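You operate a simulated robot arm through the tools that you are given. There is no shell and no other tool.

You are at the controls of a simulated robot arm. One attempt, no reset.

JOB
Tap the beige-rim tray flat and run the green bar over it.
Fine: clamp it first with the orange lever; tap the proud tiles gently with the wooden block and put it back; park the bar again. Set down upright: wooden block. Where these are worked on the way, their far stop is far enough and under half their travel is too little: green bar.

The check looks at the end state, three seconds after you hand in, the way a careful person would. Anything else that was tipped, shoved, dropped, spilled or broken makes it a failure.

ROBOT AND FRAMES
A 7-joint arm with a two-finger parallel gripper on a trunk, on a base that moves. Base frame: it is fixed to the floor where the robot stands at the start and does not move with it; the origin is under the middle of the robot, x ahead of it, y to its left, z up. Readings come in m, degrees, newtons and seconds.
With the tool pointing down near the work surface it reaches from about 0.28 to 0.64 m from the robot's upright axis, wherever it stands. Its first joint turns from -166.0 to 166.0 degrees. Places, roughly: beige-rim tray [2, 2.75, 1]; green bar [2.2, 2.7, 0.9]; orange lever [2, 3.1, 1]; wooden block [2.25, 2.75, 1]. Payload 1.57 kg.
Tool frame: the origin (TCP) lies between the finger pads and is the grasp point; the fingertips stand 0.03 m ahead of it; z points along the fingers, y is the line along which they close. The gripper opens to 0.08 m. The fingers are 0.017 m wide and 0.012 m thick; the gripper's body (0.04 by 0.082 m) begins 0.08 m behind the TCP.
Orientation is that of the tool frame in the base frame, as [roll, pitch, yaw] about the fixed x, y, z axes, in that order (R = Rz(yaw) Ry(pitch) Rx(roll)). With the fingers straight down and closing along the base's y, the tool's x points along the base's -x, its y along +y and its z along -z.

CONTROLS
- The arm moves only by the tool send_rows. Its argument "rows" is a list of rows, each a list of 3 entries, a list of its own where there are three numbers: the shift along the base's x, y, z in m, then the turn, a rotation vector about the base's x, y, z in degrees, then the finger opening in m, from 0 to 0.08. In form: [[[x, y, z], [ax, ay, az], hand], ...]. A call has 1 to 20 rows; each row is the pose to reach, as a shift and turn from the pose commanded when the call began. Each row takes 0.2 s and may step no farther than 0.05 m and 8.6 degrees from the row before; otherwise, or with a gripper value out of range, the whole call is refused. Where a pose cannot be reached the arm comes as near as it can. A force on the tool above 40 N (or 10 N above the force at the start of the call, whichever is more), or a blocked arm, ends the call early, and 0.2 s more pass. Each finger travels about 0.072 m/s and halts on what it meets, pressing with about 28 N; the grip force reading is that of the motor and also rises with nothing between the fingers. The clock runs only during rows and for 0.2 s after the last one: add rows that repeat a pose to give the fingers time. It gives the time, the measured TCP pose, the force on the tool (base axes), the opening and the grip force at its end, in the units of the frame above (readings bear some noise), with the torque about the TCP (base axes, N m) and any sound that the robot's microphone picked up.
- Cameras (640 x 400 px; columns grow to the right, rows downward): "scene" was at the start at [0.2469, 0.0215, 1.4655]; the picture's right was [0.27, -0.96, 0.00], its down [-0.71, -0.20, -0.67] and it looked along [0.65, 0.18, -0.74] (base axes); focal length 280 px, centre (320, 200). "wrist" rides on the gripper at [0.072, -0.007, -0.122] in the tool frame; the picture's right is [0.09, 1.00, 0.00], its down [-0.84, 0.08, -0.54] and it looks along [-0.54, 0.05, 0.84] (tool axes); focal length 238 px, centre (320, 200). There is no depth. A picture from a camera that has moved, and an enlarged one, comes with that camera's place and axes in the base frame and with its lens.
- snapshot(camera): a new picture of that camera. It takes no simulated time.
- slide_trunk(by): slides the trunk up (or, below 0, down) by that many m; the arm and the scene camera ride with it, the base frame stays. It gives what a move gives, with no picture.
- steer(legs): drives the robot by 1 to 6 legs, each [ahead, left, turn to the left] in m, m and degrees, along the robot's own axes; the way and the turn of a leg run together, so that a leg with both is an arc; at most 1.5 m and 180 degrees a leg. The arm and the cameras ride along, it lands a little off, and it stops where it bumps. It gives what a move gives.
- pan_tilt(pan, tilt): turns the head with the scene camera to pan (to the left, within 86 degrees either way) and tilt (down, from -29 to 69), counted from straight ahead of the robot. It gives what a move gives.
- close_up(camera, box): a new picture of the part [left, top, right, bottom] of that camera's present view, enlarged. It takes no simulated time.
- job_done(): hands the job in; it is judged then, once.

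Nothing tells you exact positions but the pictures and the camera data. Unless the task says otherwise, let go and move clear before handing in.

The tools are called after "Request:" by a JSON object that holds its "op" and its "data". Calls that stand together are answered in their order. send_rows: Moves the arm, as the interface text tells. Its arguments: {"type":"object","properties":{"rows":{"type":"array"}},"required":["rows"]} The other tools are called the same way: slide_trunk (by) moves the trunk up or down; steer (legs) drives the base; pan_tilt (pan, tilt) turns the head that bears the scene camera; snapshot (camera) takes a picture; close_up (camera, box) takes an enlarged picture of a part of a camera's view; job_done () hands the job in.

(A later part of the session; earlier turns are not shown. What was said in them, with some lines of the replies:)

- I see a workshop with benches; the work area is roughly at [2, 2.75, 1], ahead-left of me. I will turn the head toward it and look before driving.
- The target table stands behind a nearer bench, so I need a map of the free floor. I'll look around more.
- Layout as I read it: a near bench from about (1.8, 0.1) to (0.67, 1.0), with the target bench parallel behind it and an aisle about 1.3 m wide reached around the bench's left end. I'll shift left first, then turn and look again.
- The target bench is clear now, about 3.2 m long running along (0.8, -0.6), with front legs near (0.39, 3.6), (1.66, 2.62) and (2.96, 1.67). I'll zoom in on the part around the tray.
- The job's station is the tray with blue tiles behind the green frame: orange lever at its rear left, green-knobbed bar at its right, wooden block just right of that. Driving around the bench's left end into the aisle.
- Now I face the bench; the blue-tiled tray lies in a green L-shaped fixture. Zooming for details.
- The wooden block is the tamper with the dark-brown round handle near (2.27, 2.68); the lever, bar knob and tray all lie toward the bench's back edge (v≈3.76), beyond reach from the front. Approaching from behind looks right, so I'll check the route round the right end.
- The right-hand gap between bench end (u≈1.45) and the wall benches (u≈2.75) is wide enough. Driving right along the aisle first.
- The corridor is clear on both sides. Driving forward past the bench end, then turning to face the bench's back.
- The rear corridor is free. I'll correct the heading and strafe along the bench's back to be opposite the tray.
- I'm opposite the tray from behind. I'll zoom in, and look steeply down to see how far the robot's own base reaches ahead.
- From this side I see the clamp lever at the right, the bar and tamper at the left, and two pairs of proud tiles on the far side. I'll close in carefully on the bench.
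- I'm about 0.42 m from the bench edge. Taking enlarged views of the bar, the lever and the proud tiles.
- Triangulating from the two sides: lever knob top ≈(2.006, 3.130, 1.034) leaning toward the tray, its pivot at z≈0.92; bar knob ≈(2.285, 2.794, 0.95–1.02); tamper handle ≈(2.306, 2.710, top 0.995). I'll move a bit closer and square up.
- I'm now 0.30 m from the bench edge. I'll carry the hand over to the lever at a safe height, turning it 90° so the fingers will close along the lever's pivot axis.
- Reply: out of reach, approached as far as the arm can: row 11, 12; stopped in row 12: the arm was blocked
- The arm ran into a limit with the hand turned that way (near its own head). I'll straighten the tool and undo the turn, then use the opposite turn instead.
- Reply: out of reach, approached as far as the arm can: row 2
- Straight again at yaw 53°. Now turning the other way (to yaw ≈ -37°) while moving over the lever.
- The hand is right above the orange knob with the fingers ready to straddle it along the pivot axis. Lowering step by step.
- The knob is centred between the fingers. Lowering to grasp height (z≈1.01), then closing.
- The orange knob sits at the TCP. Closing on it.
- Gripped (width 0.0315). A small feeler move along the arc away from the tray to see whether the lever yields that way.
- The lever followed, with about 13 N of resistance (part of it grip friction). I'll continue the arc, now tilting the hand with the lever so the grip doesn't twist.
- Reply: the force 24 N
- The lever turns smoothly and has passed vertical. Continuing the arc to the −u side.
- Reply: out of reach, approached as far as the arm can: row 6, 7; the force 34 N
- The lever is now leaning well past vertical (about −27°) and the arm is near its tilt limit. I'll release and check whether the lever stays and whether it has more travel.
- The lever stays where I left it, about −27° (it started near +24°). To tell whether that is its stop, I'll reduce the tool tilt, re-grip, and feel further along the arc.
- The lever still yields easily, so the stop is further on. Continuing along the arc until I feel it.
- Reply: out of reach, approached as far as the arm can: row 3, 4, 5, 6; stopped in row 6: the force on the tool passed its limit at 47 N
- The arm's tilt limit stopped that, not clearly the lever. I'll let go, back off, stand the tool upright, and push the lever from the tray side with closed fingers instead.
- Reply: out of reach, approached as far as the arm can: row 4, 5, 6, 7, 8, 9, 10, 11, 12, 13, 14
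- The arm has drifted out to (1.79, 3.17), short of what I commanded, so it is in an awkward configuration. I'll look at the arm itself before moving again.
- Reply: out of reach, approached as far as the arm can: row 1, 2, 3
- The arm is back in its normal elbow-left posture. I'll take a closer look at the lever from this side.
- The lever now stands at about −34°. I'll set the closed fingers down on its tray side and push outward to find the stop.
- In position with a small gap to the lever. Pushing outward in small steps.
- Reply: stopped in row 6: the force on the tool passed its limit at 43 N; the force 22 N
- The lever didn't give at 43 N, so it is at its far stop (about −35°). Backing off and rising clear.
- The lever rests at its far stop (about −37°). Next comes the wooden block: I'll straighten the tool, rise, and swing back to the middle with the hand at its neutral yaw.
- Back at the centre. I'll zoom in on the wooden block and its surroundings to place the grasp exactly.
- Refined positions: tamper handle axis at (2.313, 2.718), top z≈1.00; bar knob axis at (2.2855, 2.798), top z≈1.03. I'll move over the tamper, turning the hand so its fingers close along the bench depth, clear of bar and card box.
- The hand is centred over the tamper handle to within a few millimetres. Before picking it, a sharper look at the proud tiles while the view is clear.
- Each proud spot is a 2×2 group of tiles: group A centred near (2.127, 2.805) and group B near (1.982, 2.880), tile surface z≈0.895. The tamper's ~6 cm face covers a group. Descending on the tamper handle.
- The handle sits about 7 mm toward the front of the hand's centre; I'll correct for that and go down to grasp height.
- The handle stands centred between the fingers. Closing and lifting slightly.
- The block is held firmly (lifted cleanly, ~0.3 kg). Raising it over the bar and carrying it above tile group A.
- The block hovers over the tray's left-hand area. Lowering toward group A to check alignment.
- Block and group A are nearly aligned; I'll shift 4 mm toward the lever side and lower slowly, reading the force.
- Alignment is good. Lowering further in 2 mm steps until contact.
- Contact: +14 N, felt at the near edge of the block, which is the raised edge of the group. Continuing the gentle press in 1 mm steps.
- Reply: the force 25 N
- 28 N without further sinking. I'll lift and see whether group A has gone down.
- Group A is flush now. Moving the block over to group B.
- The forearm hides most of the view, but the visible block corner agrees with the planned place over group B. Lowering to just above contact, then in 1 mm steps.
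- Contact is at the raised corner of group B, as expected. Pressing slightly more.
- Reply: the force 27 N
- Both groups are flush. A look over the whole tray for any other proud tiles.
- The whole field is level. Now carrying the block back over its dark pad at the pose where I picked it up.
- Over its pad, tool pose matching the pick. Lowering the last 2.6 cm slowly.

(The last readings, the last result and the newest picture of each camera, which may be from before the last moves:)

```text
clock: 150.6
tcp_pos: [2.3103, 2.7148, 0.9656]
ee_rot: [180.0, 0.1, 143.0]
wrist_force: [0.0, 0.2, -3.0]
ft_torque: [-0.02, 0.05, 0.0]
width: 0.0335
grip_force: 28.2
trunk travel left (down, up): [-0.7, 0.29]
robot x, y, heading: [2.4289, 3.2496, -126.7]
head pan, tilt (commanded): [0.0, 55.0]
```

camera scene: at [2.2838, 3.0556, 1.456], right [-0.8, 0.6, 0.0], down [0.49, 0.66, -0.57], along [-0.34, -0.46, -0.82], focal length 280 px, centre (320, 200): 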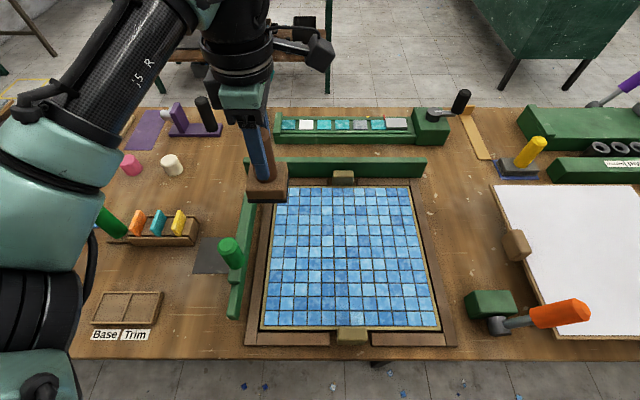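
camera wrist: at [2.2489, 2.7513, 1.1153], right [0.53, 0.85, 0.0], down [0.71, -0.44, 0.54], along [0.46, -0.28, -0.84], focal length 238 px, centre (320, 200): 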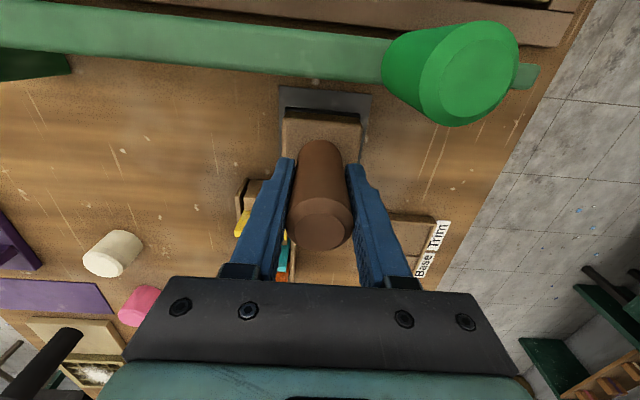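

Request:
{"op": "send_rows", "data": {"rows": [[[0, 0, -0.001], [0, 0, 0], 0.02], [[0, 0, -0.002], [0, 0, 0], 0.02], [[0, 0, -0.002], [0, 0, 0], 0.02]]}}

```text
clock: 151.4
tcp_pos: [2.3096, 2.7149, 0.9642]
ee_rot: [179.9, 0.1, 143.0]
wrist_force: [-1.1, -1.1, 1.5]
ft_torque: [-0.07, -0.03, -0.02]
width: 0.0333
grip_force: 28.2
trunk travel left (down, up): [-0.7, 0.29]
robot x, y, heading: [2.4284, 3.2481, -126.4]
head pan, tilt (commanded): [0.0, 55.0]
```

The block is resting on its pad (force turned upward). Releasing and rising.

Request:
{"op": "send_rows", "data": {"rows": [[[0, 0, 0], [0, 0, 0], 0.045], [[0, 0, 0], [0, 0, 0], 0.07], [[0, 0, 0], [0, 0, 0], 0.08], [[0, 0, 0], [0, 0, 0], 0.08]]}}

Request:
{"op": "send_rows", "data": {"rows": [[[0, 0, 0.03], [0, 0, 0], 0.08], [[0, 0, 0.07], [0, 0, 0], 0.08], [[0, 0, 0.11], [0, 0, 0], 0.08], [[0, 0, 0.15], [0, 0, 0], 0.08], [[0, 0, 0.19], [0, 0, 0], 0.08], [[0, 0, 0.23], [0, 0, 0], 0.08], [[0, 0, 0.27], [0, 0, 0], 0.08], [[0, 0, 0.28], [0, 0, 0], 0.08], [[0, 0, 0.28], [0, 0, 0], 0.08]]}}

Request:
{"op": "snapshot", "data": {"camera": "scene"}}

Request:
{"op": "snapshot", "data": {"camera": "wrist"}}

Request:
{"op": "close_up", "data": {"camera": "scene", "box": [90, 190, 270, 310]}}

```text
clock: 152.4
tcp_pos: [2.3114, 2.7144, 0.9635]
ee_rot: [179.9, 0.2, 143.0]
wrist_force: [-0.8, -0.3, -0.1]
ft_torque: [0.02, 0.01, -0.01]
width: 0.0798
grip_force: 0.1
trunk travel left (down, up): [-0.7, 0.29]
robot x, y, heading: [2.4299, 3.2502, -126.6]
head pan, tilt (commanded): [0.0, 55.0]
```

```text
clock: 154.4
tcp_pos: [2.3107, 2.7155, 1.2434]
ee_rot: [180.0, 0.1, 142.9]
wrist_force: [0.2, 0.5, -0.8]
ft_torque: [0.0, 0.01, -0.03]
width: 0.0801
grip_force: 0.1
trunk travel left (down, up): [-0.7, 0.29]
robot x, y, heading: [2.4297, 3.2485, -126.8]
head pan, tilt (commanded): [0.0, 55.0]
```

```text
taken
camera scene: at [2.2847, 3.0557, 1.4561], right [-0.8, 0.6, 0.0], down [0.49, 0.66, -0.57], along [-0.34, -0.46, -0.82], focal length 280 px, centre (320, 200)
```

scene: 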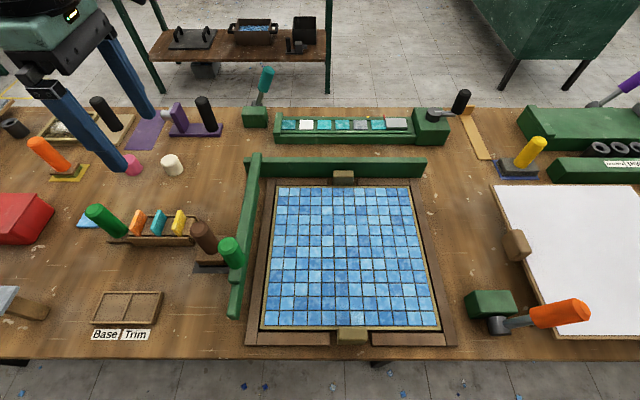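

```text
taken
camera wrist: at [2.2497, 2.7519, 1.3672], right [0.53, 0.85, 0.0], down [0.71, -0.44, 0.54], along [0.46, -0.29, -0.84], focal length 238 px, centre (320, 200)
```

wrist: 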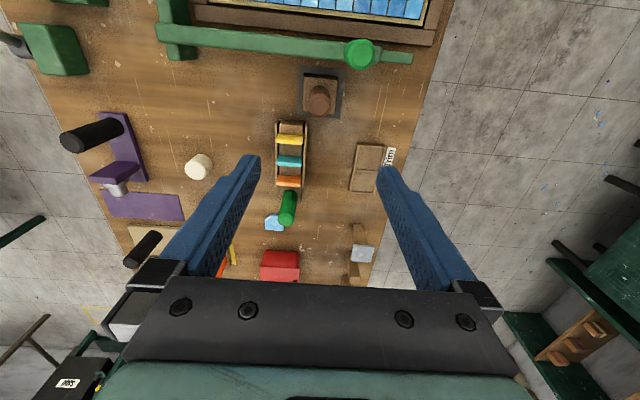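

```text
3.33 times, centred on (180, 250) of scene
camera zoom: at [2.2847, 3.0557, 1.4561], right [-0.8, 0.6, 0.0], down [0.49, 0.66, -0.57], along [-0.34, -0.46, -0.82], focal length 935 px, centre (787, 33)
```

zoom: 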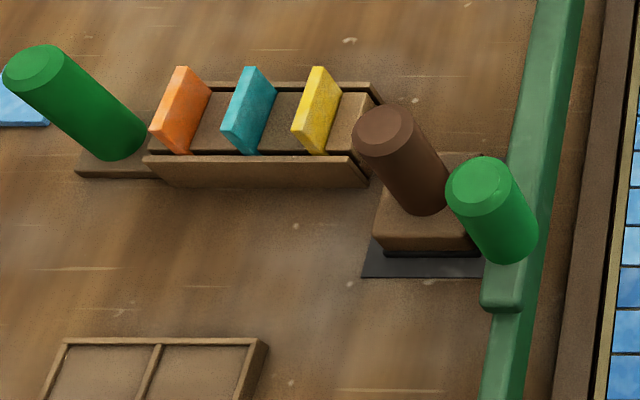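

The block stands upright back on its pad. Now the green bar: a close look at how it is mounted to decide whether it slides or swings.

Request:
{"op": "close_up", "data": {"camera": "scene", "box": [210, 140, 310, 200]}}

Request:
{"op": "close_up", "data": {"camera": "scene", "box": [215, 220, 295, 330]}}

Request:
{"op": "close_up", "data": {"camera": "wrist", "box": [140, 0, 440, 100]}}

Request:
{"op": "close_up", "data": {"camera": "scene", "box": [340, 140, 450, 200]}}

```text
6.40 times, centred on (260, 170) of scene
camera zoom: at [2.2847, 3.0557, 1.4561], right [-0.8, 0.6, 0.0], down [0.49, 0.66, -0.57], along [-0.34, -0.46, -0.82], focal length 1795 px, centre (704, 392)
```

zoom: 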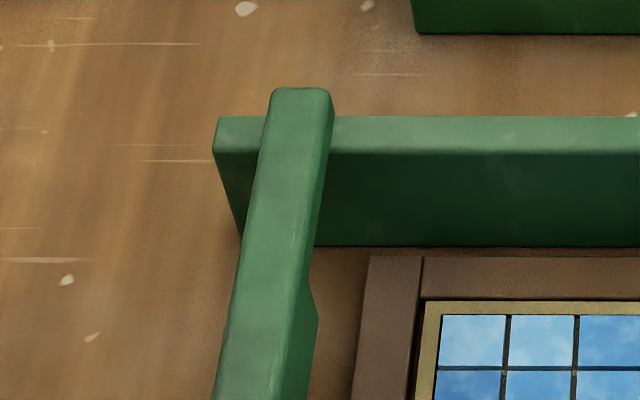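

```text
3.64 times, centred on (255, 275) of scene
camera zoom: at [2.2847, 3.0557, 1.4561], right [-0.8, 0.6, 0.0], down [0.49, 0.66, -0.57], along [-0.34, -0.46, -0.82], focal length 1020 px, centre (556, -73)
```

zoom: 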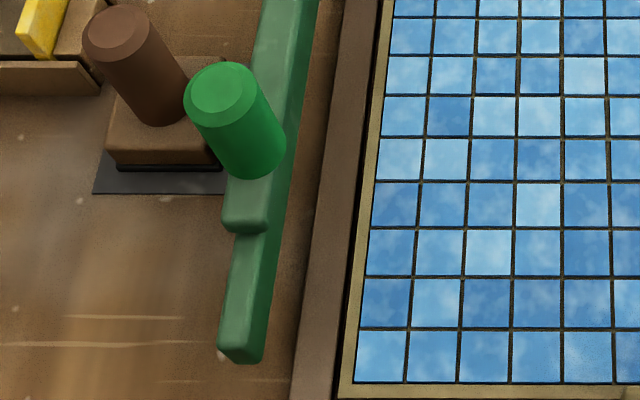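

```text
2.13 times, centred on (290, 50) of wrist
camera zoom: at [2.2497, 2.7519, 1.3672], right [0.53, 0.85, 0.0], down [0.71, -0.44, 0.54], along [0.46, -0.29, -0.84], focal length 508 px, centre (384, 520)
```

zoom: 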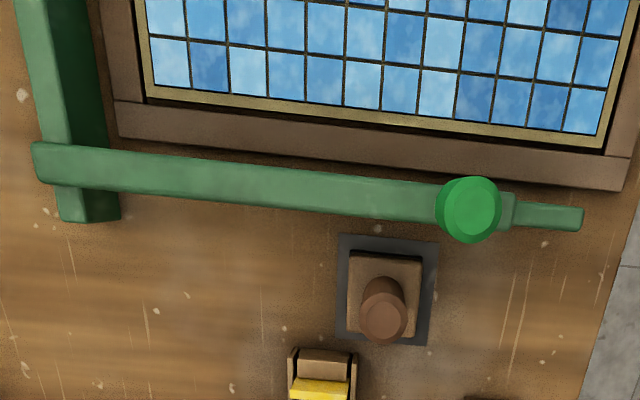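

```text
5.82 times, centred on (395, 170) of scene
camera zoom: at [2.2847, 3.0557, 1.4561], right [-0.8, 0.6, 0.0], down [0.49, 0.66, -0.57], along [-0.34, -0.46, -0.82], focal length 1632 px, centre (-116, 374)
```

zoom: 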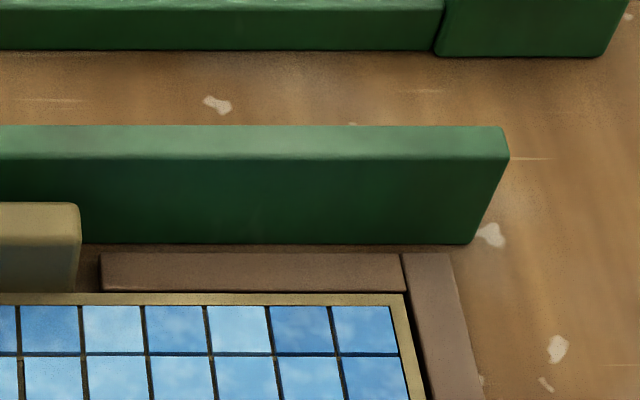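

It is a beam riding on the front rail with a blade under it, so it slides along the rail (direction ≈ −36.7°). I'll take the vertical knob with fingers on either side along the slide direction: first move above it and turn the hand back to yaw 53°.

Request:
{"op": "send_rows", "data": {"rows": [[[-0.0023, 0.0075, 0], [0, 0, -8.15], 0.08], [[-0.0046, 0.015, 0], [0, 0, -16.3], 0.08], [[-0.0069, 0.0225, 0], [0, 0, -24.5], 0.08], [[-0.0092, 0.03, 0], [0, 0, -32.6], 0.08], [[-0.0115, 0.0375, 0], [0, 0, -40.8], 0.08], [[-0.0138, 0.045, 0], [0, 0, -48.9], 0.08], [[-0.0161, 0.0525, 0], [0, 0, -57.1], 0.08], [[-0.0184, 0.06, 0], [0, 0, -65.2], 0.08], [[-0.0207, 0.0675, 0], [0, 0, -73.4], 0.08], [[-0.023, 0.075, 0], [0, 0, -81.5], 0.08], [[-0.0252, 0.0825, 0], [0, 0, -89.7], 0.08], [[-0.0252, 0.0825, 0], [0, 0, -89.7], 0.08]]}}

Request:
{"op": "snapshot", "data": {"camera": "wrist"}}

Request:
{"op": "close_up", "data": {"camera": "wrist", "box": [250, 50, 390, 150]}}

```text
clock: 157.0
tcp_pos: [2.287, 2.7979, 1.244]
ee_rot: [180.0, 0.1, 53.3]
wrist_force: [-0.2, -0.4, 0.5]
ft_torque: [0.0, 0.04, -0.03]
width: 0.0804
grip_force: 0.0
trunk travel left (down, up): [-0.7, 0.29]
robot x, y, heading: [2.4279, 3.2513, -126.3]
head pan, tilt (commanded): [0.0, 55.0]
```

```text
taken
camera wrist: at [2.3242, 2.8581, 1.3662], right [0.85, -0.52, 0.0], down [-0.44, -0.72, 0.54], along [-0.28, -0.46, -0.84], focal length 238 px, centre (320, 200)
```

wrist: 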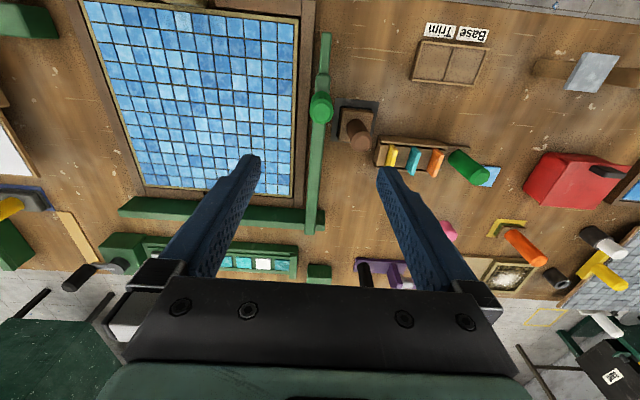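

```text
4.00 times, centred on (320, 100) of wrist
camera zoom: at [2.3242, 2.8581, 1.3662], right [0.85, -0.52, 0.0], down [-0.44, -0.72, 0.54], along [-0.28, -0.46, -0.84], focal length 953 px, centre (320, 600)
```

zoom: 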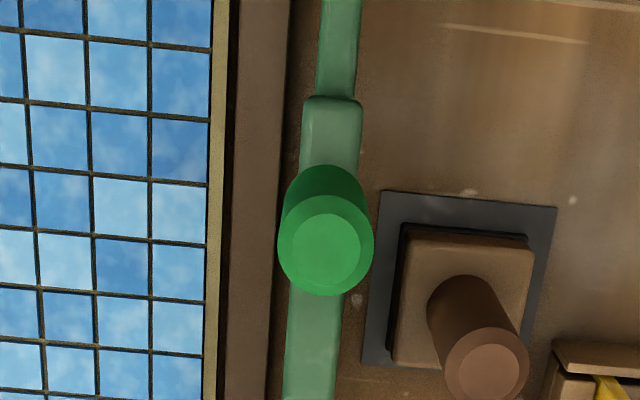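

The knob lies exactly beneath the hand. Descending in two stages.

Request:
{"op": "send_rows", "data": {"rows": [[[0, 0, -0.04], [0, 0, 0], 0.08], [[0, 0, -0.08], [0, 0, 0], 0.08], [[0, 0, -0.12], [0, 0, 0], 0.08], [[0, 0, -0.16], [0, 0, 0], 0.08], [[0, 0, -0.18], [0, 0, 0], 0.08], [[0, 0, -0.18], [0, 0, 0], 0.08]]}}

Request:
{"op": "snapshot", "data": {"camera": "wrist"}}

Request:
{"op": "snapshot", "data": {"camera": "scene"}}

```text
clock: 158.4
tcp_pos: [2.2859, 2.7977, 1.0632]
ee_rot: [180.0, 0.1, 53.2]
wrist_force: [0.6, -0.8, 0.0]
ft_torque: [0.01, -0.02, 0.03]
width: 0.0801
grip_force: 0.1
trunk travel left (down, up): [-0.7, 0.29]
robot x, y, heading: [2.429, 3.2475, -126.6]
head pan, tilt (commanded): [0.0, 55.0]
```

```text
taken
camera wrist: at [2.3237, 2.8579, 1.1859], right [0.85, -0.52, 0.0], down [-0.44, -0.72, 0.54], along [-0.28, -0.46, -0.84], focal length 238 px, centre (320, 200)
```

wrist: 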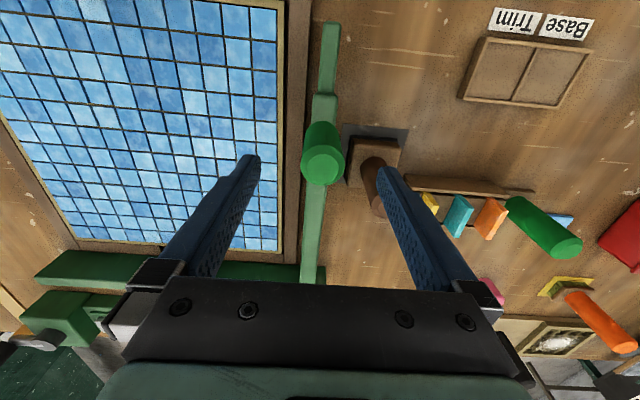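

```text
taken
camera scene: at [2.2847, 3.0556, 1.4561], right [-0.8, 0.6, 0.0], down [0.49, 0.66, -0.57], along [-0.34, -0.46, -0.82], focal length 280 px, centre (320, 200)
```

scene: 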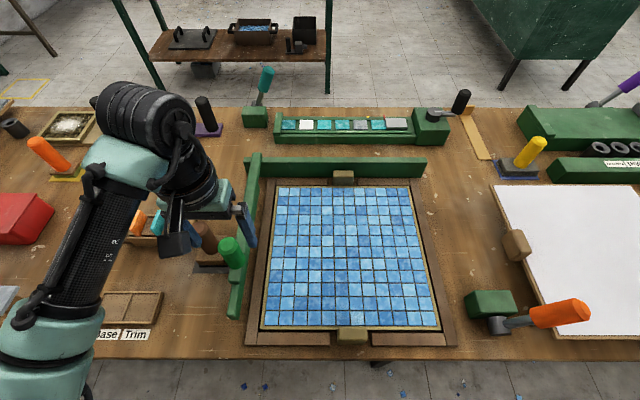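

By computation the right finger clears the tamper handle by ~2.5 cm; I'll narrow the opening a bit anyway and go down around the knob, then close.

Request:
{"op": "send_rows", "data": {"rows": [[[0, 0, 0], [0, 0, 0], 0.06], [[0, 0, -0.02], [0, 0, 0], 0.06], [[0, 0, -0.05], [0, 0, 0], 0.06], [[0, 0, -0.073], [0, 0, 0], 0.06], [[0, 0, -0.073], [0, 0, 0], 0.06]]}}

Request:
{"op": "snapshot", "data": {"camera": "wrist"}}

Request:
{"op": "close_up", "data": {"camera": "scene", "box": [130, 150, 290, 310]}}

```text
clock: 159.6
tcp_pos: [2.2849, 2.7981, 0.9901]
ee_rot: [-180.0, 0.2, 53.3]
wrist_force: [0.2, 0.3, 0.5]
ft_torque: [-0.01, 0.01, 0.02]
width: 0.06
grip_force: 0.1
trunk travel left (down, up): [-0.7, 0.29]
robot x, y, heading: [2.4273, 3.2504, -126.8]
head pan, tilt (commanded): [0.0, 55.0]
```

```text
taken
camera wrist: at [2.3235, 2.859, 1.113], right [0.85, -0.52, 0.0], down [-0.44, -0.72, 0.54], along [-0.28, -0.46, -0.84], focal length 238 px, centre (320, 200)
```

wrist: 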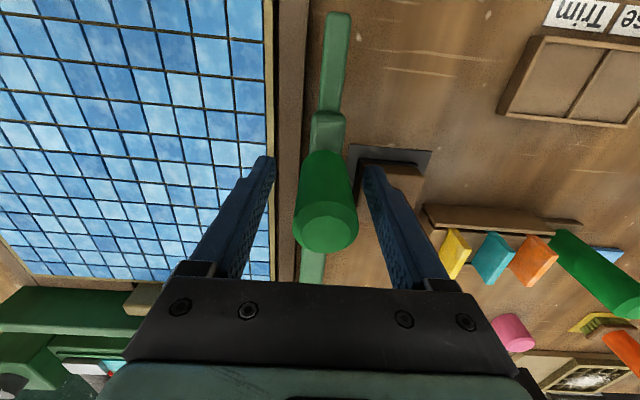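

```text
2.50 times, centred on (210, 230) of scene
camera zoom: at [2.2848, 3.0556, 1.4561], right [-0.8, 0.6, 0.0], down [0.49, 0.66, -0.57], along [-0.34, -0.46, -0.82], focal length 701 px, centre (595, 125)
```

zoom: 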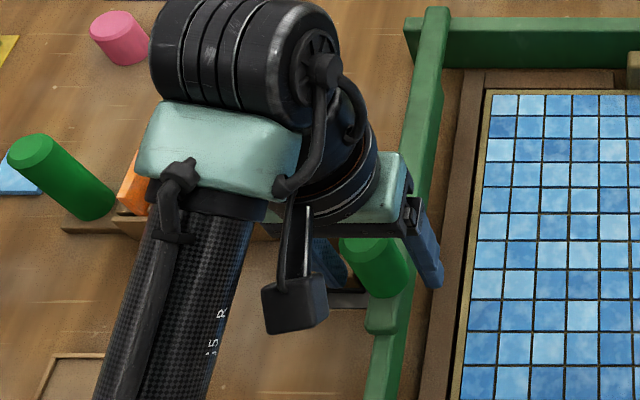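

Closing to a loose cage around the knob and trying a short 2 cm move along the rail.

Request:
{"op": "send_rows", "data": {"rows": [[[0, 0, 0], [0, 0, 0], 0.045], [[0, 0, 0], [0, 0, 0], 0.036], [[0, 0, 0], [0, 0, 0], 0.036], [[-0.004, 0.003, 0], [0, 0, 0], 0.036], [[-0.008, 0.006, 0], [0, 0, 0], 0.036], [[-0.012, 0.009, 0], [0, 0, 0], 0.036], [[-0.016, 0.012, 0], [0, 0, 0], 0.036], [[-0.016, 0.012, 0], [0, 0, 0], 0.036]]}}

Request:
{"op": "snapshot", "data": {"camera": "scene"}}

Request:
{"op": "snapshot", "data": {"camera": "wrist"}}

```text
clock: 161.4
tcp_pos: [2.2691, 2.8094, 0.9904]
ee_rot: [-180.0, 0.2, 53.3]
wrist_force: [1.5, -1.8, -0.6]
ft_torque: [0.07, 0.02, 0.06]
width: 0.0369
grip_force: 0.7
trunk travel left (down, up): [-0.7, 0.29]
robot x, y, heading: [2.4297, 3.2515, -126.6]
head pan, tilt (commanded): [0.0, 55.0]
```

```text
taken
camera scene: at [2.2848, 3.0554, 1.4561], right [-0.8, 0.6, 0.0], down [0.49, 0.66, -0.57], along [-0.34, -0.46, -0.82], focal length 280 px, centre (320, 200)
```

scene: 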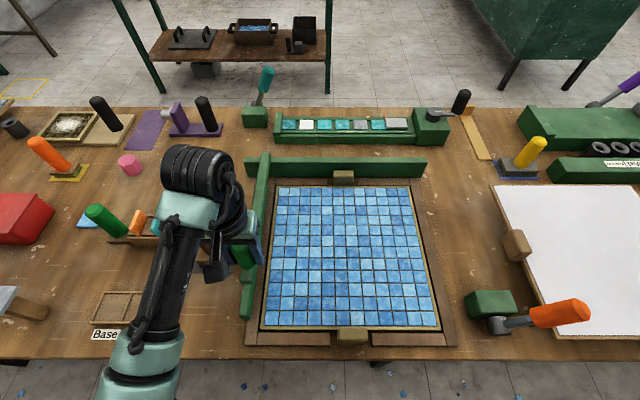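

```text
taken
camera wrist: at [2.3078, 2.8705, 1.1137], right [0.85, -0.52, 0.0], down [-0.44, -0.72, 0.54], along [-0.28, -0.46, -0.84], focal length 238 px, centre (320, 200)
```

wrist: 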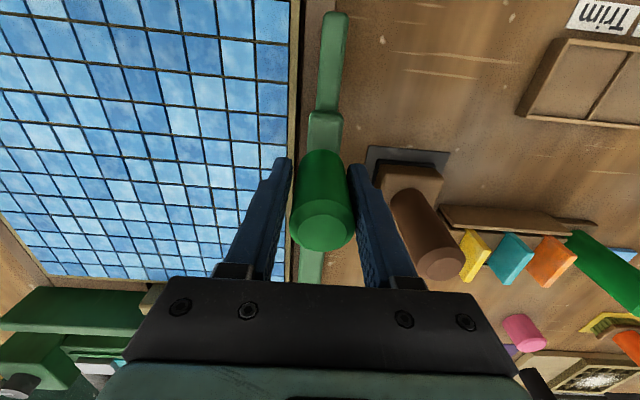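

The bar slides freely along the rail with ~2 N. Running it across the tray in steady steps.

Request:
{"op": "send_rows", "data": {"rows": [[[-0.016, 0.012, 0], [0, 0, 0], 0.036], [[-0.032, 0.024, 0], [0, 0, 0], 0.036], [[-0.048, 0.036, 0], [0, 0, 0], 0.036], [[-0.064, 0.048, 0], [0, 0, 0], 0.036], [[-0.08, 0.06, 0], [0, 0, 0], 0.036], [[-0.096, 0.072, 0], [0, 0, 0], 0.036], [[-0.112, 0.084, 0], [0, 0, 0], 0.036], [[-0.128, 0.096, 0], [0, 0, 0], 0.036]]}}

Request:
{"op": "snapshot", "data": {"camera": "scene"}}

Request:
{"op": "snapshot", "data": {"camera": "wrist"}}

```text
clock: 163.2
tcp_pos: [2.1397, 2.906, 0.992]
ee_rot: [180.0, 0.1, 53.3]
wrist_force: [0.9, -0.9, -1.3]
ft_torque: [-0.04, 0.02, 0.07]
width: 0.0368
grip_force: 0.7
trunk travel left (down, up): [-0.7, 0.29]
robot x, y, heading: [2.4306, 3.2524, -126.6]
head pan, tilt (commanded): [0.0, 55.0]
```

```text
taken
camera scene: at [2.2845, 3.0557, 1.4561], right [-0.8, 0.6, 0.0], down [0.49, 0.66, -0.57], along [-0.34, -0.46, -0.82], focal length 280 px, centre (320, 200)
```

scene: 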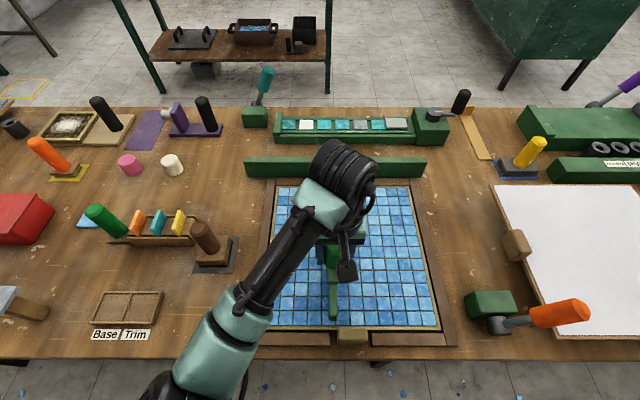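

```text
taken
camera wrist: at [2.179, 2.9663, 1.114], right [0.85, -0.52, 0.0], down [-0.44, -0.72, 0.54], along [-0.28, -0.46, -0.84], focal length 238 px, centre (320, 200)
```

wrist: 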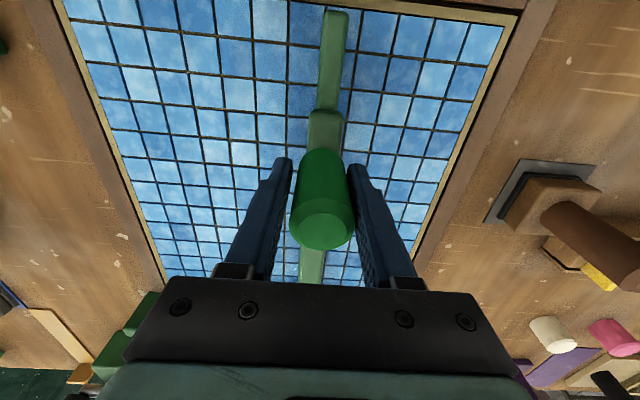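

Halfway across and gliding smoothly. Continuing toward the far stop.

Request:
{"op": "send_rows", "data": {"rows": [[[-0.016, 0.012, 0], [0, 0, 0], 0.036], [[-0.032, 0.024, 0], [0, 0, 0], 0.036], [[-0.048, 0.036, 0], [0, 0, 0], 0.036], [[-0.064, 0.048, 0], [0, 0, 0], 0.036], [[-0.08, 0.06, 0], [0, 0, 0], 0.036], [[-0.096, 0.072, 0], [0, 0, 0], 0.036], [[-0.112, 0.084, 0], [0, 0, 0], 0.036], [[-0.128, 0.096, 0], [0, 0, 0], 0.036]]}}

Request:
{"op": "snapshot", "data": {"camera": "scene"}}

Request:
{"op": "snapshot", "data": {"camera": "wrist"}}

```text
clock: 165.0
tcp_pos: [2.0138, 3.0032, 0.9902]
ee_rot: [-180.0, 0.1, 53.4]
wrist_force: [1.2, 0.2, -0.6]
ft_torque: [-0.05, 0.01, 0.02]
width: 0.0369
grip_force: 0.3
trunk travel left (down, up): [-0.7, 0.29]
robot x, y, heading: [2.4305, 3.2488, -126.5]
head pan, tilt (commanded): [0.0, 55.0]
```

```text
taken
camera scene: at [2.2845, 3.0559, 1.4561], right [-0.8, 0.6, 0.0], down [0.49, 0.66, -0.57], along [-0.34, -0.46, -0.82], focal length 280 px, centre (320, 200)
```

scene: 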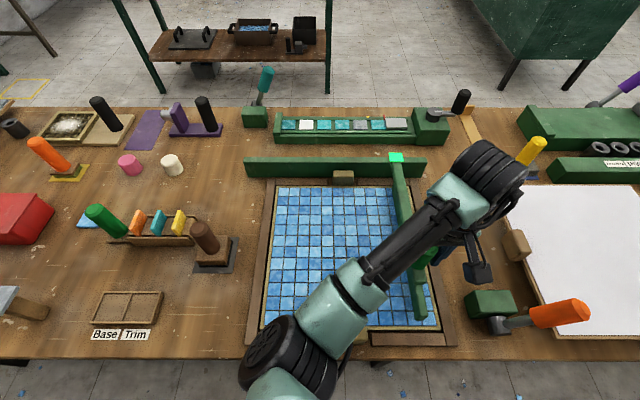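

```text
taken
camera wrist: at [2.0513, 3.0633, 1.1129], right [0.85, -0.52, 0.0], down [-0.44, -0.72, 0.54], along [-0.28, -0.46, -0.84], focal length 238 px, centre (320, 200)
```

wrist: 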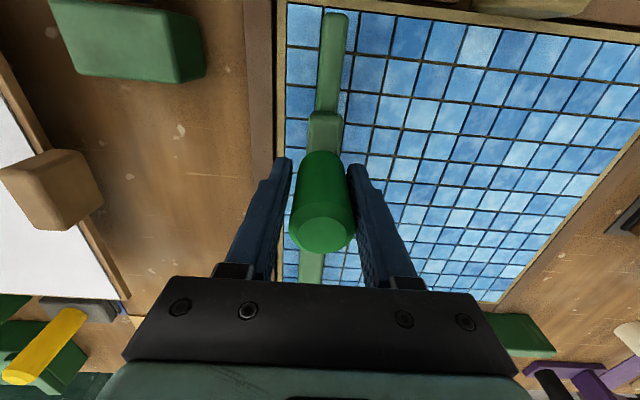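

An indicator at the bar's front end seems to have lit green. The blade is still over the last tile column, so I'll ease it on to the stop in 1 cm steps.

Request:
{"op": "close_up", "data": {"camera": "scene", "box": [350, 140, 450, 200]}}

Request:
{"op": "send_rows", "data": {"rows": [[[-0.008, 0.006, 0], [0, 0, 0], 0.036], [[-0.016, 0.012, 0], [0, 0, 0], 0.036], [[-0.024, 0.018, 0], [0, 0, 0], 0.036], [[-0.024, 0.018, 0], [0, 0, 0], 0.036]]}}

Request:
{"op": "snapshot", "data": {"camera": "scene"}}

Request:
{"op": "snapshot", "data": {"camera": "wrist"}}

```text
6.40 times, centred on (400, 170) of scene
camera zoom: at [2.2845, 3.0559, 1.4561], right [-0.8, 0.6, 0.0], down [0.49, 0.66, -0.57], along [-0.34, -0.46, -0.82], focal length 1795 px, centre (-192, 392)
```

zoom: 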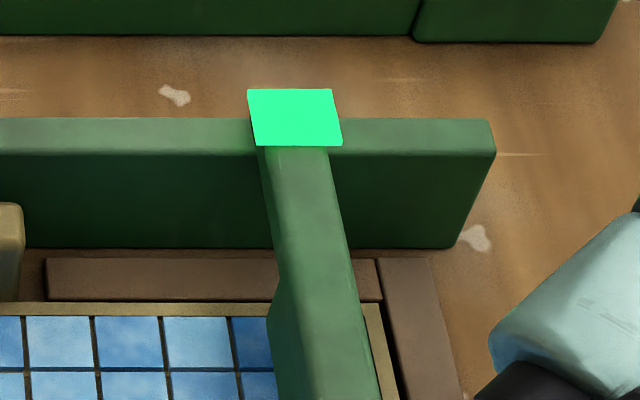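

```text
clock: 166.0
tcp_pos: [1.9918, 3.0186, 0.9888]
ee_rot: [179.9, -0.1, 53.5]
wrist_force: [17.2, -7.9, -6.4]
ft_torque: [0.37, 0.29, 0.23]
width: 0.0522
grip_force: 9.2
trunk travel left (down, up): [-0.7, 0.29]
robot x, y, heading: [2.4287, 3.2508, -126.7]
head pan, tilt (commanded): [0.0, 55.0]
```

```text
taken
camera scene: at [2.2868, 3.0543, 1.4561], right [-0.8, 0.6, 0.0], down [0.49, 0.66, -0.57], along [-0.34, -0.46, -0.82], focal length 280 px, centre (320, 200)
```

scene: 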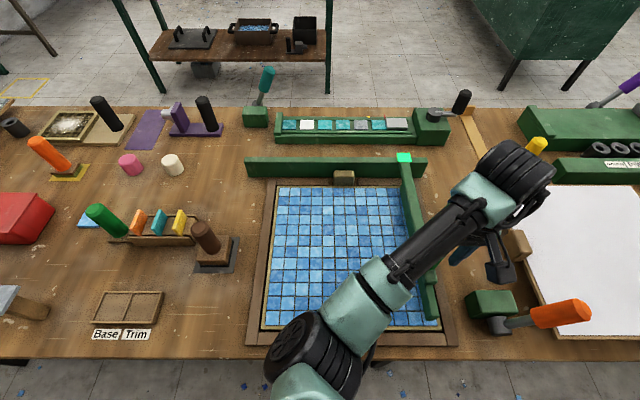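

```text
taken
camera wrist: at [2.0301, 3.0786, 1.1133], right [0.86, -0.52, 0.0], down [-0.44, -0.72, 0.54], along [-0.28, -0.46, -0.84], focal length 238 px, centre (320, 200)
```

wrist: 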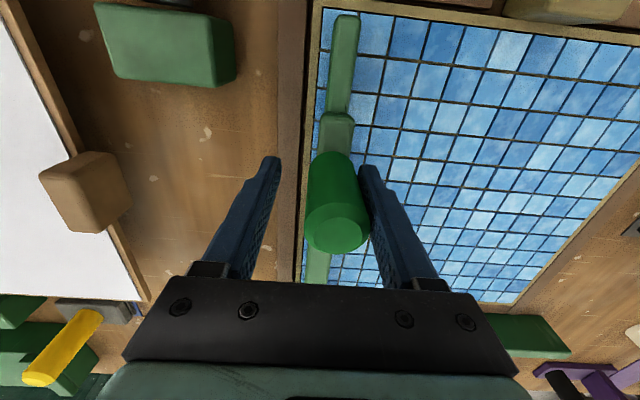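

The far stop is reached (fingers yielded at ~17 N, bar no longer moves) after ~36 cm of travel. Now running it back to park.

Request:
{"op": "send_rows", "data": {"rows": [[[0.016, -0.012, 0], [0, 0, 0], 0.036], [[0.032, -0.024, 0], [0, 0, 0], 0.036], [[0.048, -0.036, 0], [0, 0, 0], 0.036], [[0.064, -0.048, 0], [0, 0, 0], 0.036], [[0.08, -0.06, 0], [0, 0, 0], 0.036], [[0.096, -0.072, 0], [0, 0, 0], 0.036], [[0.112, -0.084, 0], [0, 0, 0], 0.036], [[0.128, -0.096, 0], [0, 0, 0], 0.036], [[0.144, -0.108, 0], [0, 0, 0], 0.036], [[0.16, -0.12, 0], [0, 0, 0], 0.036]]}}

Request:
{"op": "snapshot", "data": {"camera": "scene"}}

Request:
{"op": "snapshot", "data": {"camera": "wrist"}}

```text
clock: 168.2
tcp_pos: [2.1508, 2.8994, 0.9907]
ee_rot: [180.0, 0.1, 53.3]
wrist_force: [-0.2, 0.3, -0.5]
ft_torque: [0.0, 0.01, 0.02]
width: 0.0372
grip_force: 0.8
trunk travel left (down, up): [-0.7, 0.29]
robot x, y, heading: [2.4286, 3.247, -126.8]
head pan, tilt (commanded): [0.0, 55.0]
```

```text
taken
camera scene: at [2.2849, 3.0555, 1.4561], right [-0.8, 0.6, 0.0], down [0.49, 0.66, -0.57], along [-0.34, -0.46, -0.82], focal length 280 px, centre (320, 200)
```

scene: 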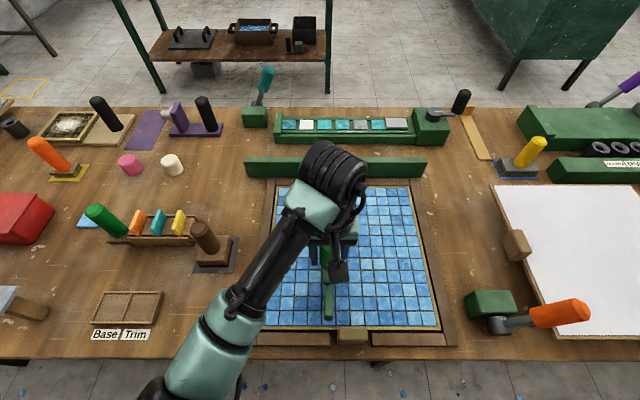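

```text
taken
camera wrist: at [2.1885, 2.9602, 1.1137], right [0.85, -0.52, 0.0], down [-0.44, -0.72, 0.54], along [-0.28, -0.46, -0.84], focal length 238 px, centre (320, 200)
```

wrist: 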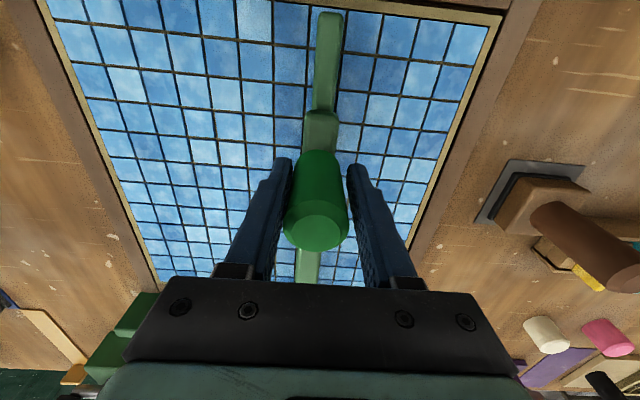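

Coming back smoothly. Continuing to near the parking place.

Request:
{"op": "send_rows", "data": {"rows": [[[0.016, -0.012, 0], [0, 0, 0], 0.036], [[0.032, -0.024, 0], [0, 0, 0], 0.036], [[0.048, -0.036, 0], [0, 0, 0], 0.036], [[0.064, -0.048, 0], [0, 0, 0], 0.036], [[0.08, -0.06, 0], [0, 0, 0], 0.036], [[0.096, -0.072, 0], [0, 0, 0], 0.036], [[0.112, -0.084, 0], [0, 0, 0], 0.036], [[0.126, -0.0945, 0], [0, 0, 0], 0.036], [[0.126, -0.0945, 0], [0, 0, 0], 0.036]]}}

```text
clock: 170.2
tcp_pos: [2.2763, 2.8055, 0.9906]
ee_rot: [180.0, 0.1, 53.4]
wrist_force: [-0.4, 0.7, -0.4]
ft_torque: [0.03, 0.03, 0.0]
width: 0.0367
grip_force: 0.0
trunk travel left (down, up): [-0.7, 0.29]
robot x, y, heading: [2.4265, 3.2484, -126.7]
head pan, tilt (commanded): [0.0, 55.0]
```

Request:
{"op": "send_rows", "data": {"rows": [[[0.0032, -0.0024, 0], [0, 0, 0], 0.036], [[0.0064, -0.0048, 0], [0, 0, 0], 0.036], [[0.0096, -0.0072, 0], [0, 0, 0], 0.036], [[0.012, -0.009, 0], [0, 0, 0], 0.036], [[0.012, -0.009, 0], [0, 0, 0], 0.036]]}}

Request:
{"op": "snapshot", "data": {"camera": "scene"}}

Request:
{"op": "snapshot", "data": {"camera": "wrist"}}

```text
clock: 171.4
tcp_pos: [2.2875, 2.7968, 0.9912]
ee_rot: [-180.0, 0.1, 53.3]
wrist_force: [-0.7, 0.6, -0.3]
ft_torque: [0.0, 0.01, 0.01]
width: 0.0371
grip_force: 0.7
trunk travel left (down, up): [-0.7, 0.29]
robot x, y, heading: [2.4242, 3.2488, -126.8]
head pan, tilt (commanded): [0.0, 55.0]
```

```text
taken
camera scene: at [2.2845, 3.0556, 1.4561], right [-0.8, 0.6, 0.0], down [0.49, 0.66, -0.57], along [-0.34, -0.46, -0.82], focal length 280 px, centre (320, 200)
```

scene: 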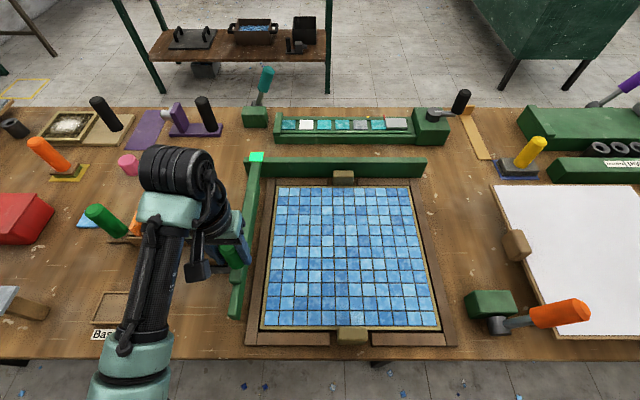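

```text
taken
camera wrist: at [2.3257, 2.8567, 1.1137], right [0.85, -0.52, 0.0], down [-0.44, -0.72, 0.54], along [-0.28, -0.46, -0.84], focal length 238 px, centre (320, 200)
```

wrist: 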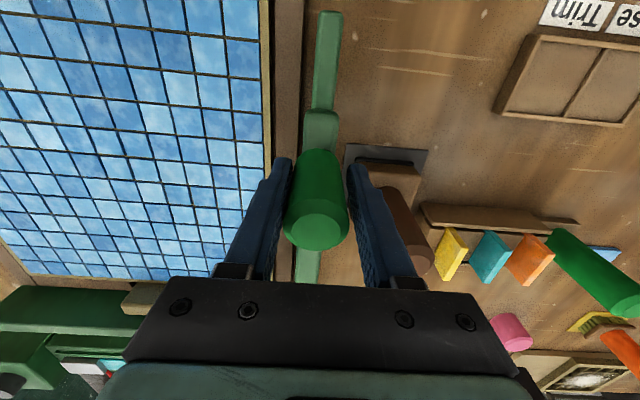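

The bar is back at the right. Comparing its exact place with the original parking position.

Request:
{"op": "close_up", "data": {"camera": "scene", "box": [210, 140, 310, 200]}}

Request:
{"op": "close_up", "data": {"camera": "scene", "box": [215, 220, 295, 330]}}

```text
6.40 times, centred on (260, 170) of scene
camera zoom: at [2.2845, 3.0556, 1.4561], right [-0.8, 0.6, 0.0], down [0.49, 0.66, -0.57], along [-0.34, -0.46, -0.82], focal length 1795 px, centre (704, 392)
```

zoom: 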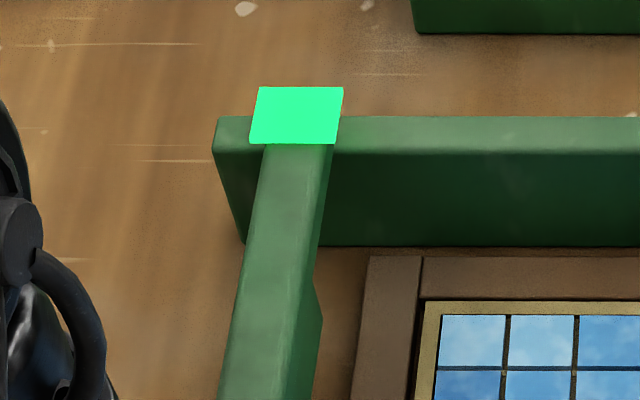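

```text
3.64 times, centred on (255, 275) of scene
camera zoom: at [2.2845, 3.0556, 1.4561], right [-0.8, 0.6, 0.0], down [0.49, 0.66, -0.57], along [-0.34, -0.46, -0.82], focal length 1020 px, centre (556, -73)
```

zoom: 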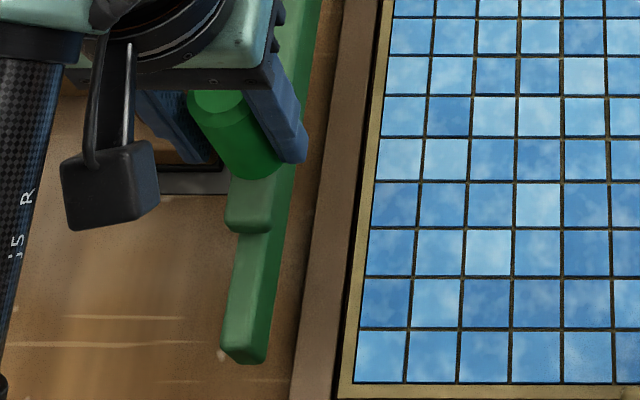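

It is about 2 mm short of where it started. Nudging the last bit until it meets its stop.

Request:
{"op": "send_rows", "data": {"rows": [[[0.0008, -0.0006, 0], [0, 0, 0], 0.036], [[0.0016, -0.0012, 0], [0, 0, 0], 0.036], [[0.0024, -0.0018, 0], [0, 0, 0], 0.036], [[0.0024, -0.0018, 0], [0, 0, 0], 0.036]]}}

Request:
{"op": "close_up", "data": {"camera": "scene", "box": [215, 220, 295, 330]}}

```text
clock: 172.4
tcp_pos: [2.2891, 2.7954, 0.9917]
ee_rot: [-180.0, 0.1, 53.3]
wrist_force: [-3.8, -0.3, 1.6]
ft_torque: [0.05, 0.11, 0.07]
width: 0.0386
grip_force: 1.2
trunk travel left (down, up): [-0.7, 0.29]
robot x, y, heading: [2.4289, 3.2503, -126.6]
head pan, tilt (commanded): [0.0, 55.0]
```

```text
3.64 times, centred on (255, 275) of scene
camera zoom: at [2.2843, 3.0559, 1.4561], right [-0.8, 0.6, 0.0], down [0.49, 0.66, -0.57], along [-0.34, -0.46, -0.82], focal length 1020 px, centre (556, -73)
```

zoom: 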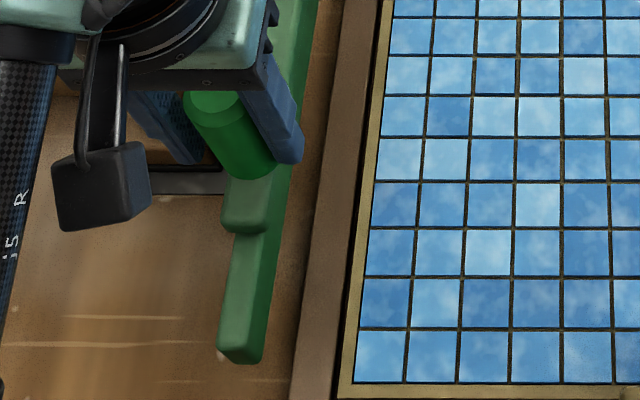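

Parked at its stop, matching the original picture. Opening the fingers and rising clear.

Request:
{"op": "send_rows", "data": {"rows": [[[-0.0016, 0.0012, 0], [0, 0, 0], 0.05], [[-0.0024, 0.0018, 0], [0, 0, 0], 0.06], [[-0.0024, 0.0018, 0], [0, 0, 0], 0.06], [[-0.0024, 0.0018, 0.04], [0, 0, 0], 0.06], [[-0.0024, 0.0018, 0.08], [0, 0, 0], 0.06], [[-0.0024, 0.0018, 0.12], [0, 0, 0], 0.06], [[-0.0024, 0.0018, 0.16], [0, 0, 0], 0.06], [[-0.0024, 0.0018, 0.2], [0, 0, 0], 0.06], [[-0.0024, 0.0018, 0.24], [0, 0, 0], 0.06], [[-0.0024, 0.0018, 0.25], [0, 0, 0], 0.06]]}}

Request:
{"op": "snapshot", "data": {"camera": "scene"}}

Request:
{"op": "snapshot", "data": {"camera": "wrist"}}

```text
clock: 174.6
tcp_pos: [2.2869, 2.7969, 1.2409]
ee_rot: [-180.0, 0.0, 53.3]
wrist_force: [-0.2, -0.2, -0.1]
ft_torque: [0.01, 0.02, 0.02]
width: 0.0599
grip_force: 0.1
trunk travel left (down, up): [-0.7, 0.29]
robot x, y, heading: [2.4265, 3.2518, -126.6]
head pan, tilt (commanded): [0.0, 55.0]
```

```text
taken
camera scene: at [2.2847, 3.0555, 1.4561], right [-0.8, 0.6, 0.0], down [0.49, 0.66, -0.57], along [-0.34, -0.46, -0.82], focal length 280 px, centre (320, 200)
```

scene: 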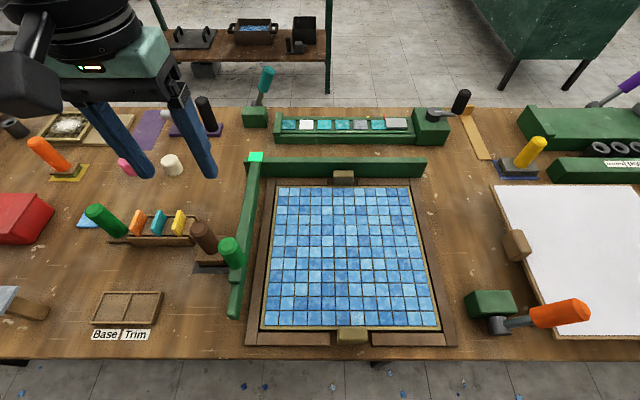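

```text
taken
camera wrist: at [2.3259, 2.8564, 1.3633], right [0.85, -0.52, 0.0], down [-0.44, -0.72, 0.54], along [-0.28, -0.46, -0.84], focal length 238 px, centre (320, 200)
```

wrist: 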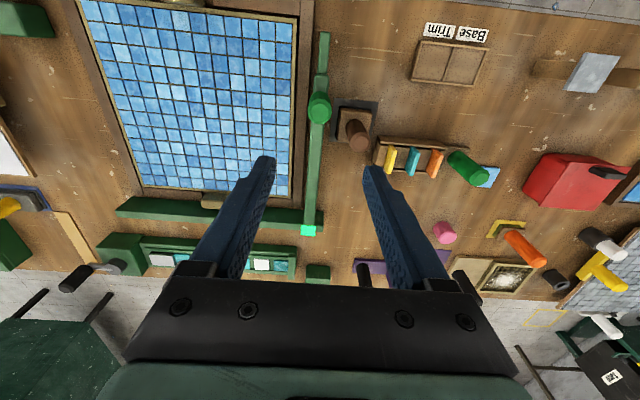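

A green light now shows on the bar's front end. Final inspection of tiles, lever, block and surroundings.

Request:
{"op": "close_up", "data": {"camera": "scene", "box": [250, 160, 450, 345]}}

Request:
{"op": "close_up", "data": {"camera": "scene", "box": [440, 250, 640, 375]}}

Request:
{"op": "close_up", "data": {"camera": "scene", "box": [60, 140, 270, 330]}}

Request:
{"op": "close_up", "data": {"camera": "scene", "box": [290, 195, 410, 265]}}

```text
2.16 times, centred on (350, 252) of scene
camera zoom: at [2.2847, 3.0555, 1.4561], right [-0.8, 0.6, 0.0], down [0.49, 0.66, -0.57], along [-0.34, -0.46, -0.82], focal length 606 px, centre (255, 86)
```

zoom: 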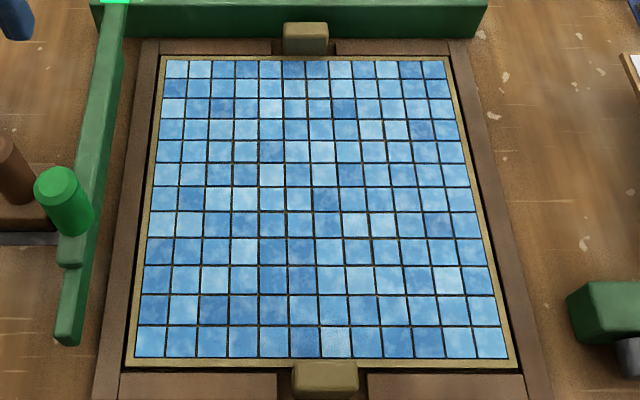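

```text
3.20 times, centred on (540, 312) of scene
camera zoom: at [2.2847, 3.0555, 1.4561], right [-0.8, 0.6, 0.0], down [0.49, 0.66, -0.57], along [-0.34, -0.46, -0.82], focal length 898 px, centre (-384, -160)
```

zoom: 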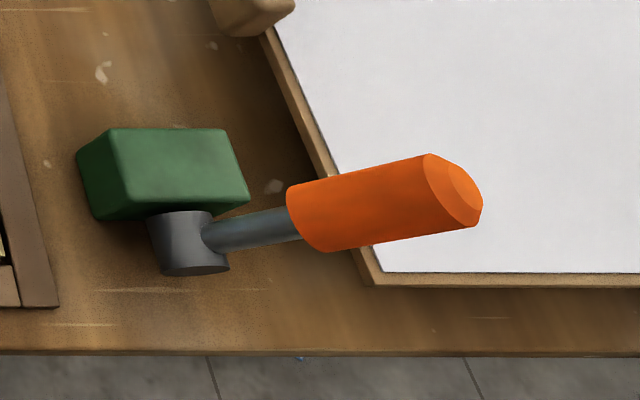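

```text
2.11 times, centred on (165, 235) of scene
camera zoom: at [2.2847, 3.0555, 1.4561], right [-0.8, 0.6, 0.0], down [0.49, 0.66, -0.57], along [-0.34, -0.46, -0.82], focal length 590 px, centre (646, 126)
```

zoom: 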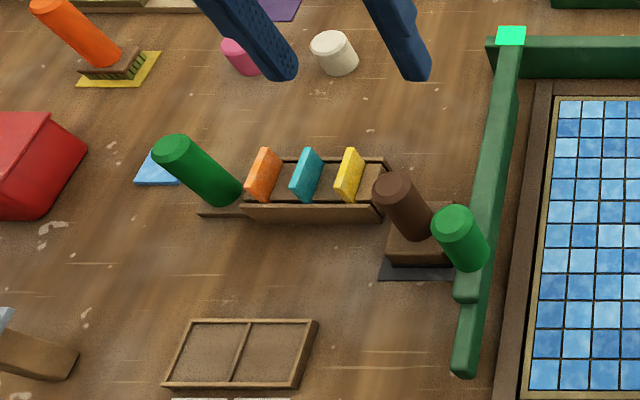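

```text
5.33 times, centred on (350, 230) of scene
camera zoom: at [2.2847, 3.0555, 1.4561], right [-0.8, 0.6, 0.0], down [0.49, 0.66, -0.57], along [-0.34, -0.46, -0.82], focal length 1496 px, centre (160, 40)
```

zoom: 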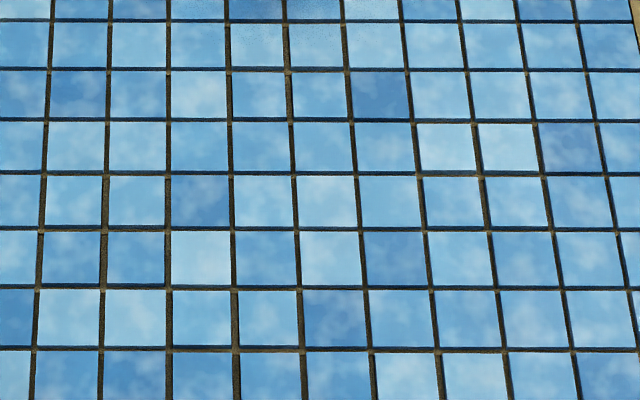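

Everything checks out. The tiles are level, the lever rests at its far stop, the block stands upright on its pad, the bar is parked, nothing else is disturbed, and the arm is clear. Handing in.

Request:
{"op": "job_done", "data": {}}

```text
The job is handed in.
```

I've handed the job in: the beige-rim tray is clamped, its tiles are level, and the green bar has been run over it and parked. The check's verdict hasn't come back.

- **Clamp:** I swung the orange lever from leaning toward the tray to leaning away from it. It then held against 43 N of push, so I took that as its far stop.
- **Tiles:** Two groups of four tiles stood proud. I pressed each down with the wooden block at just under 30 N, and close-ups afterwards showed no raised edges anywhere on the tray.
- **Wooden block:** It is back upright on its dark pad, within about 2 mm of where I picked it up.
- **Green bar:** I ran it about 36 cm to its far stop and back. It now sits against its parking stop in its original position, and a green light on its front end came on during the run.

Nothing else on the bench looked moved in the last pictures. The arm is raised clear with the gripper open and empty.
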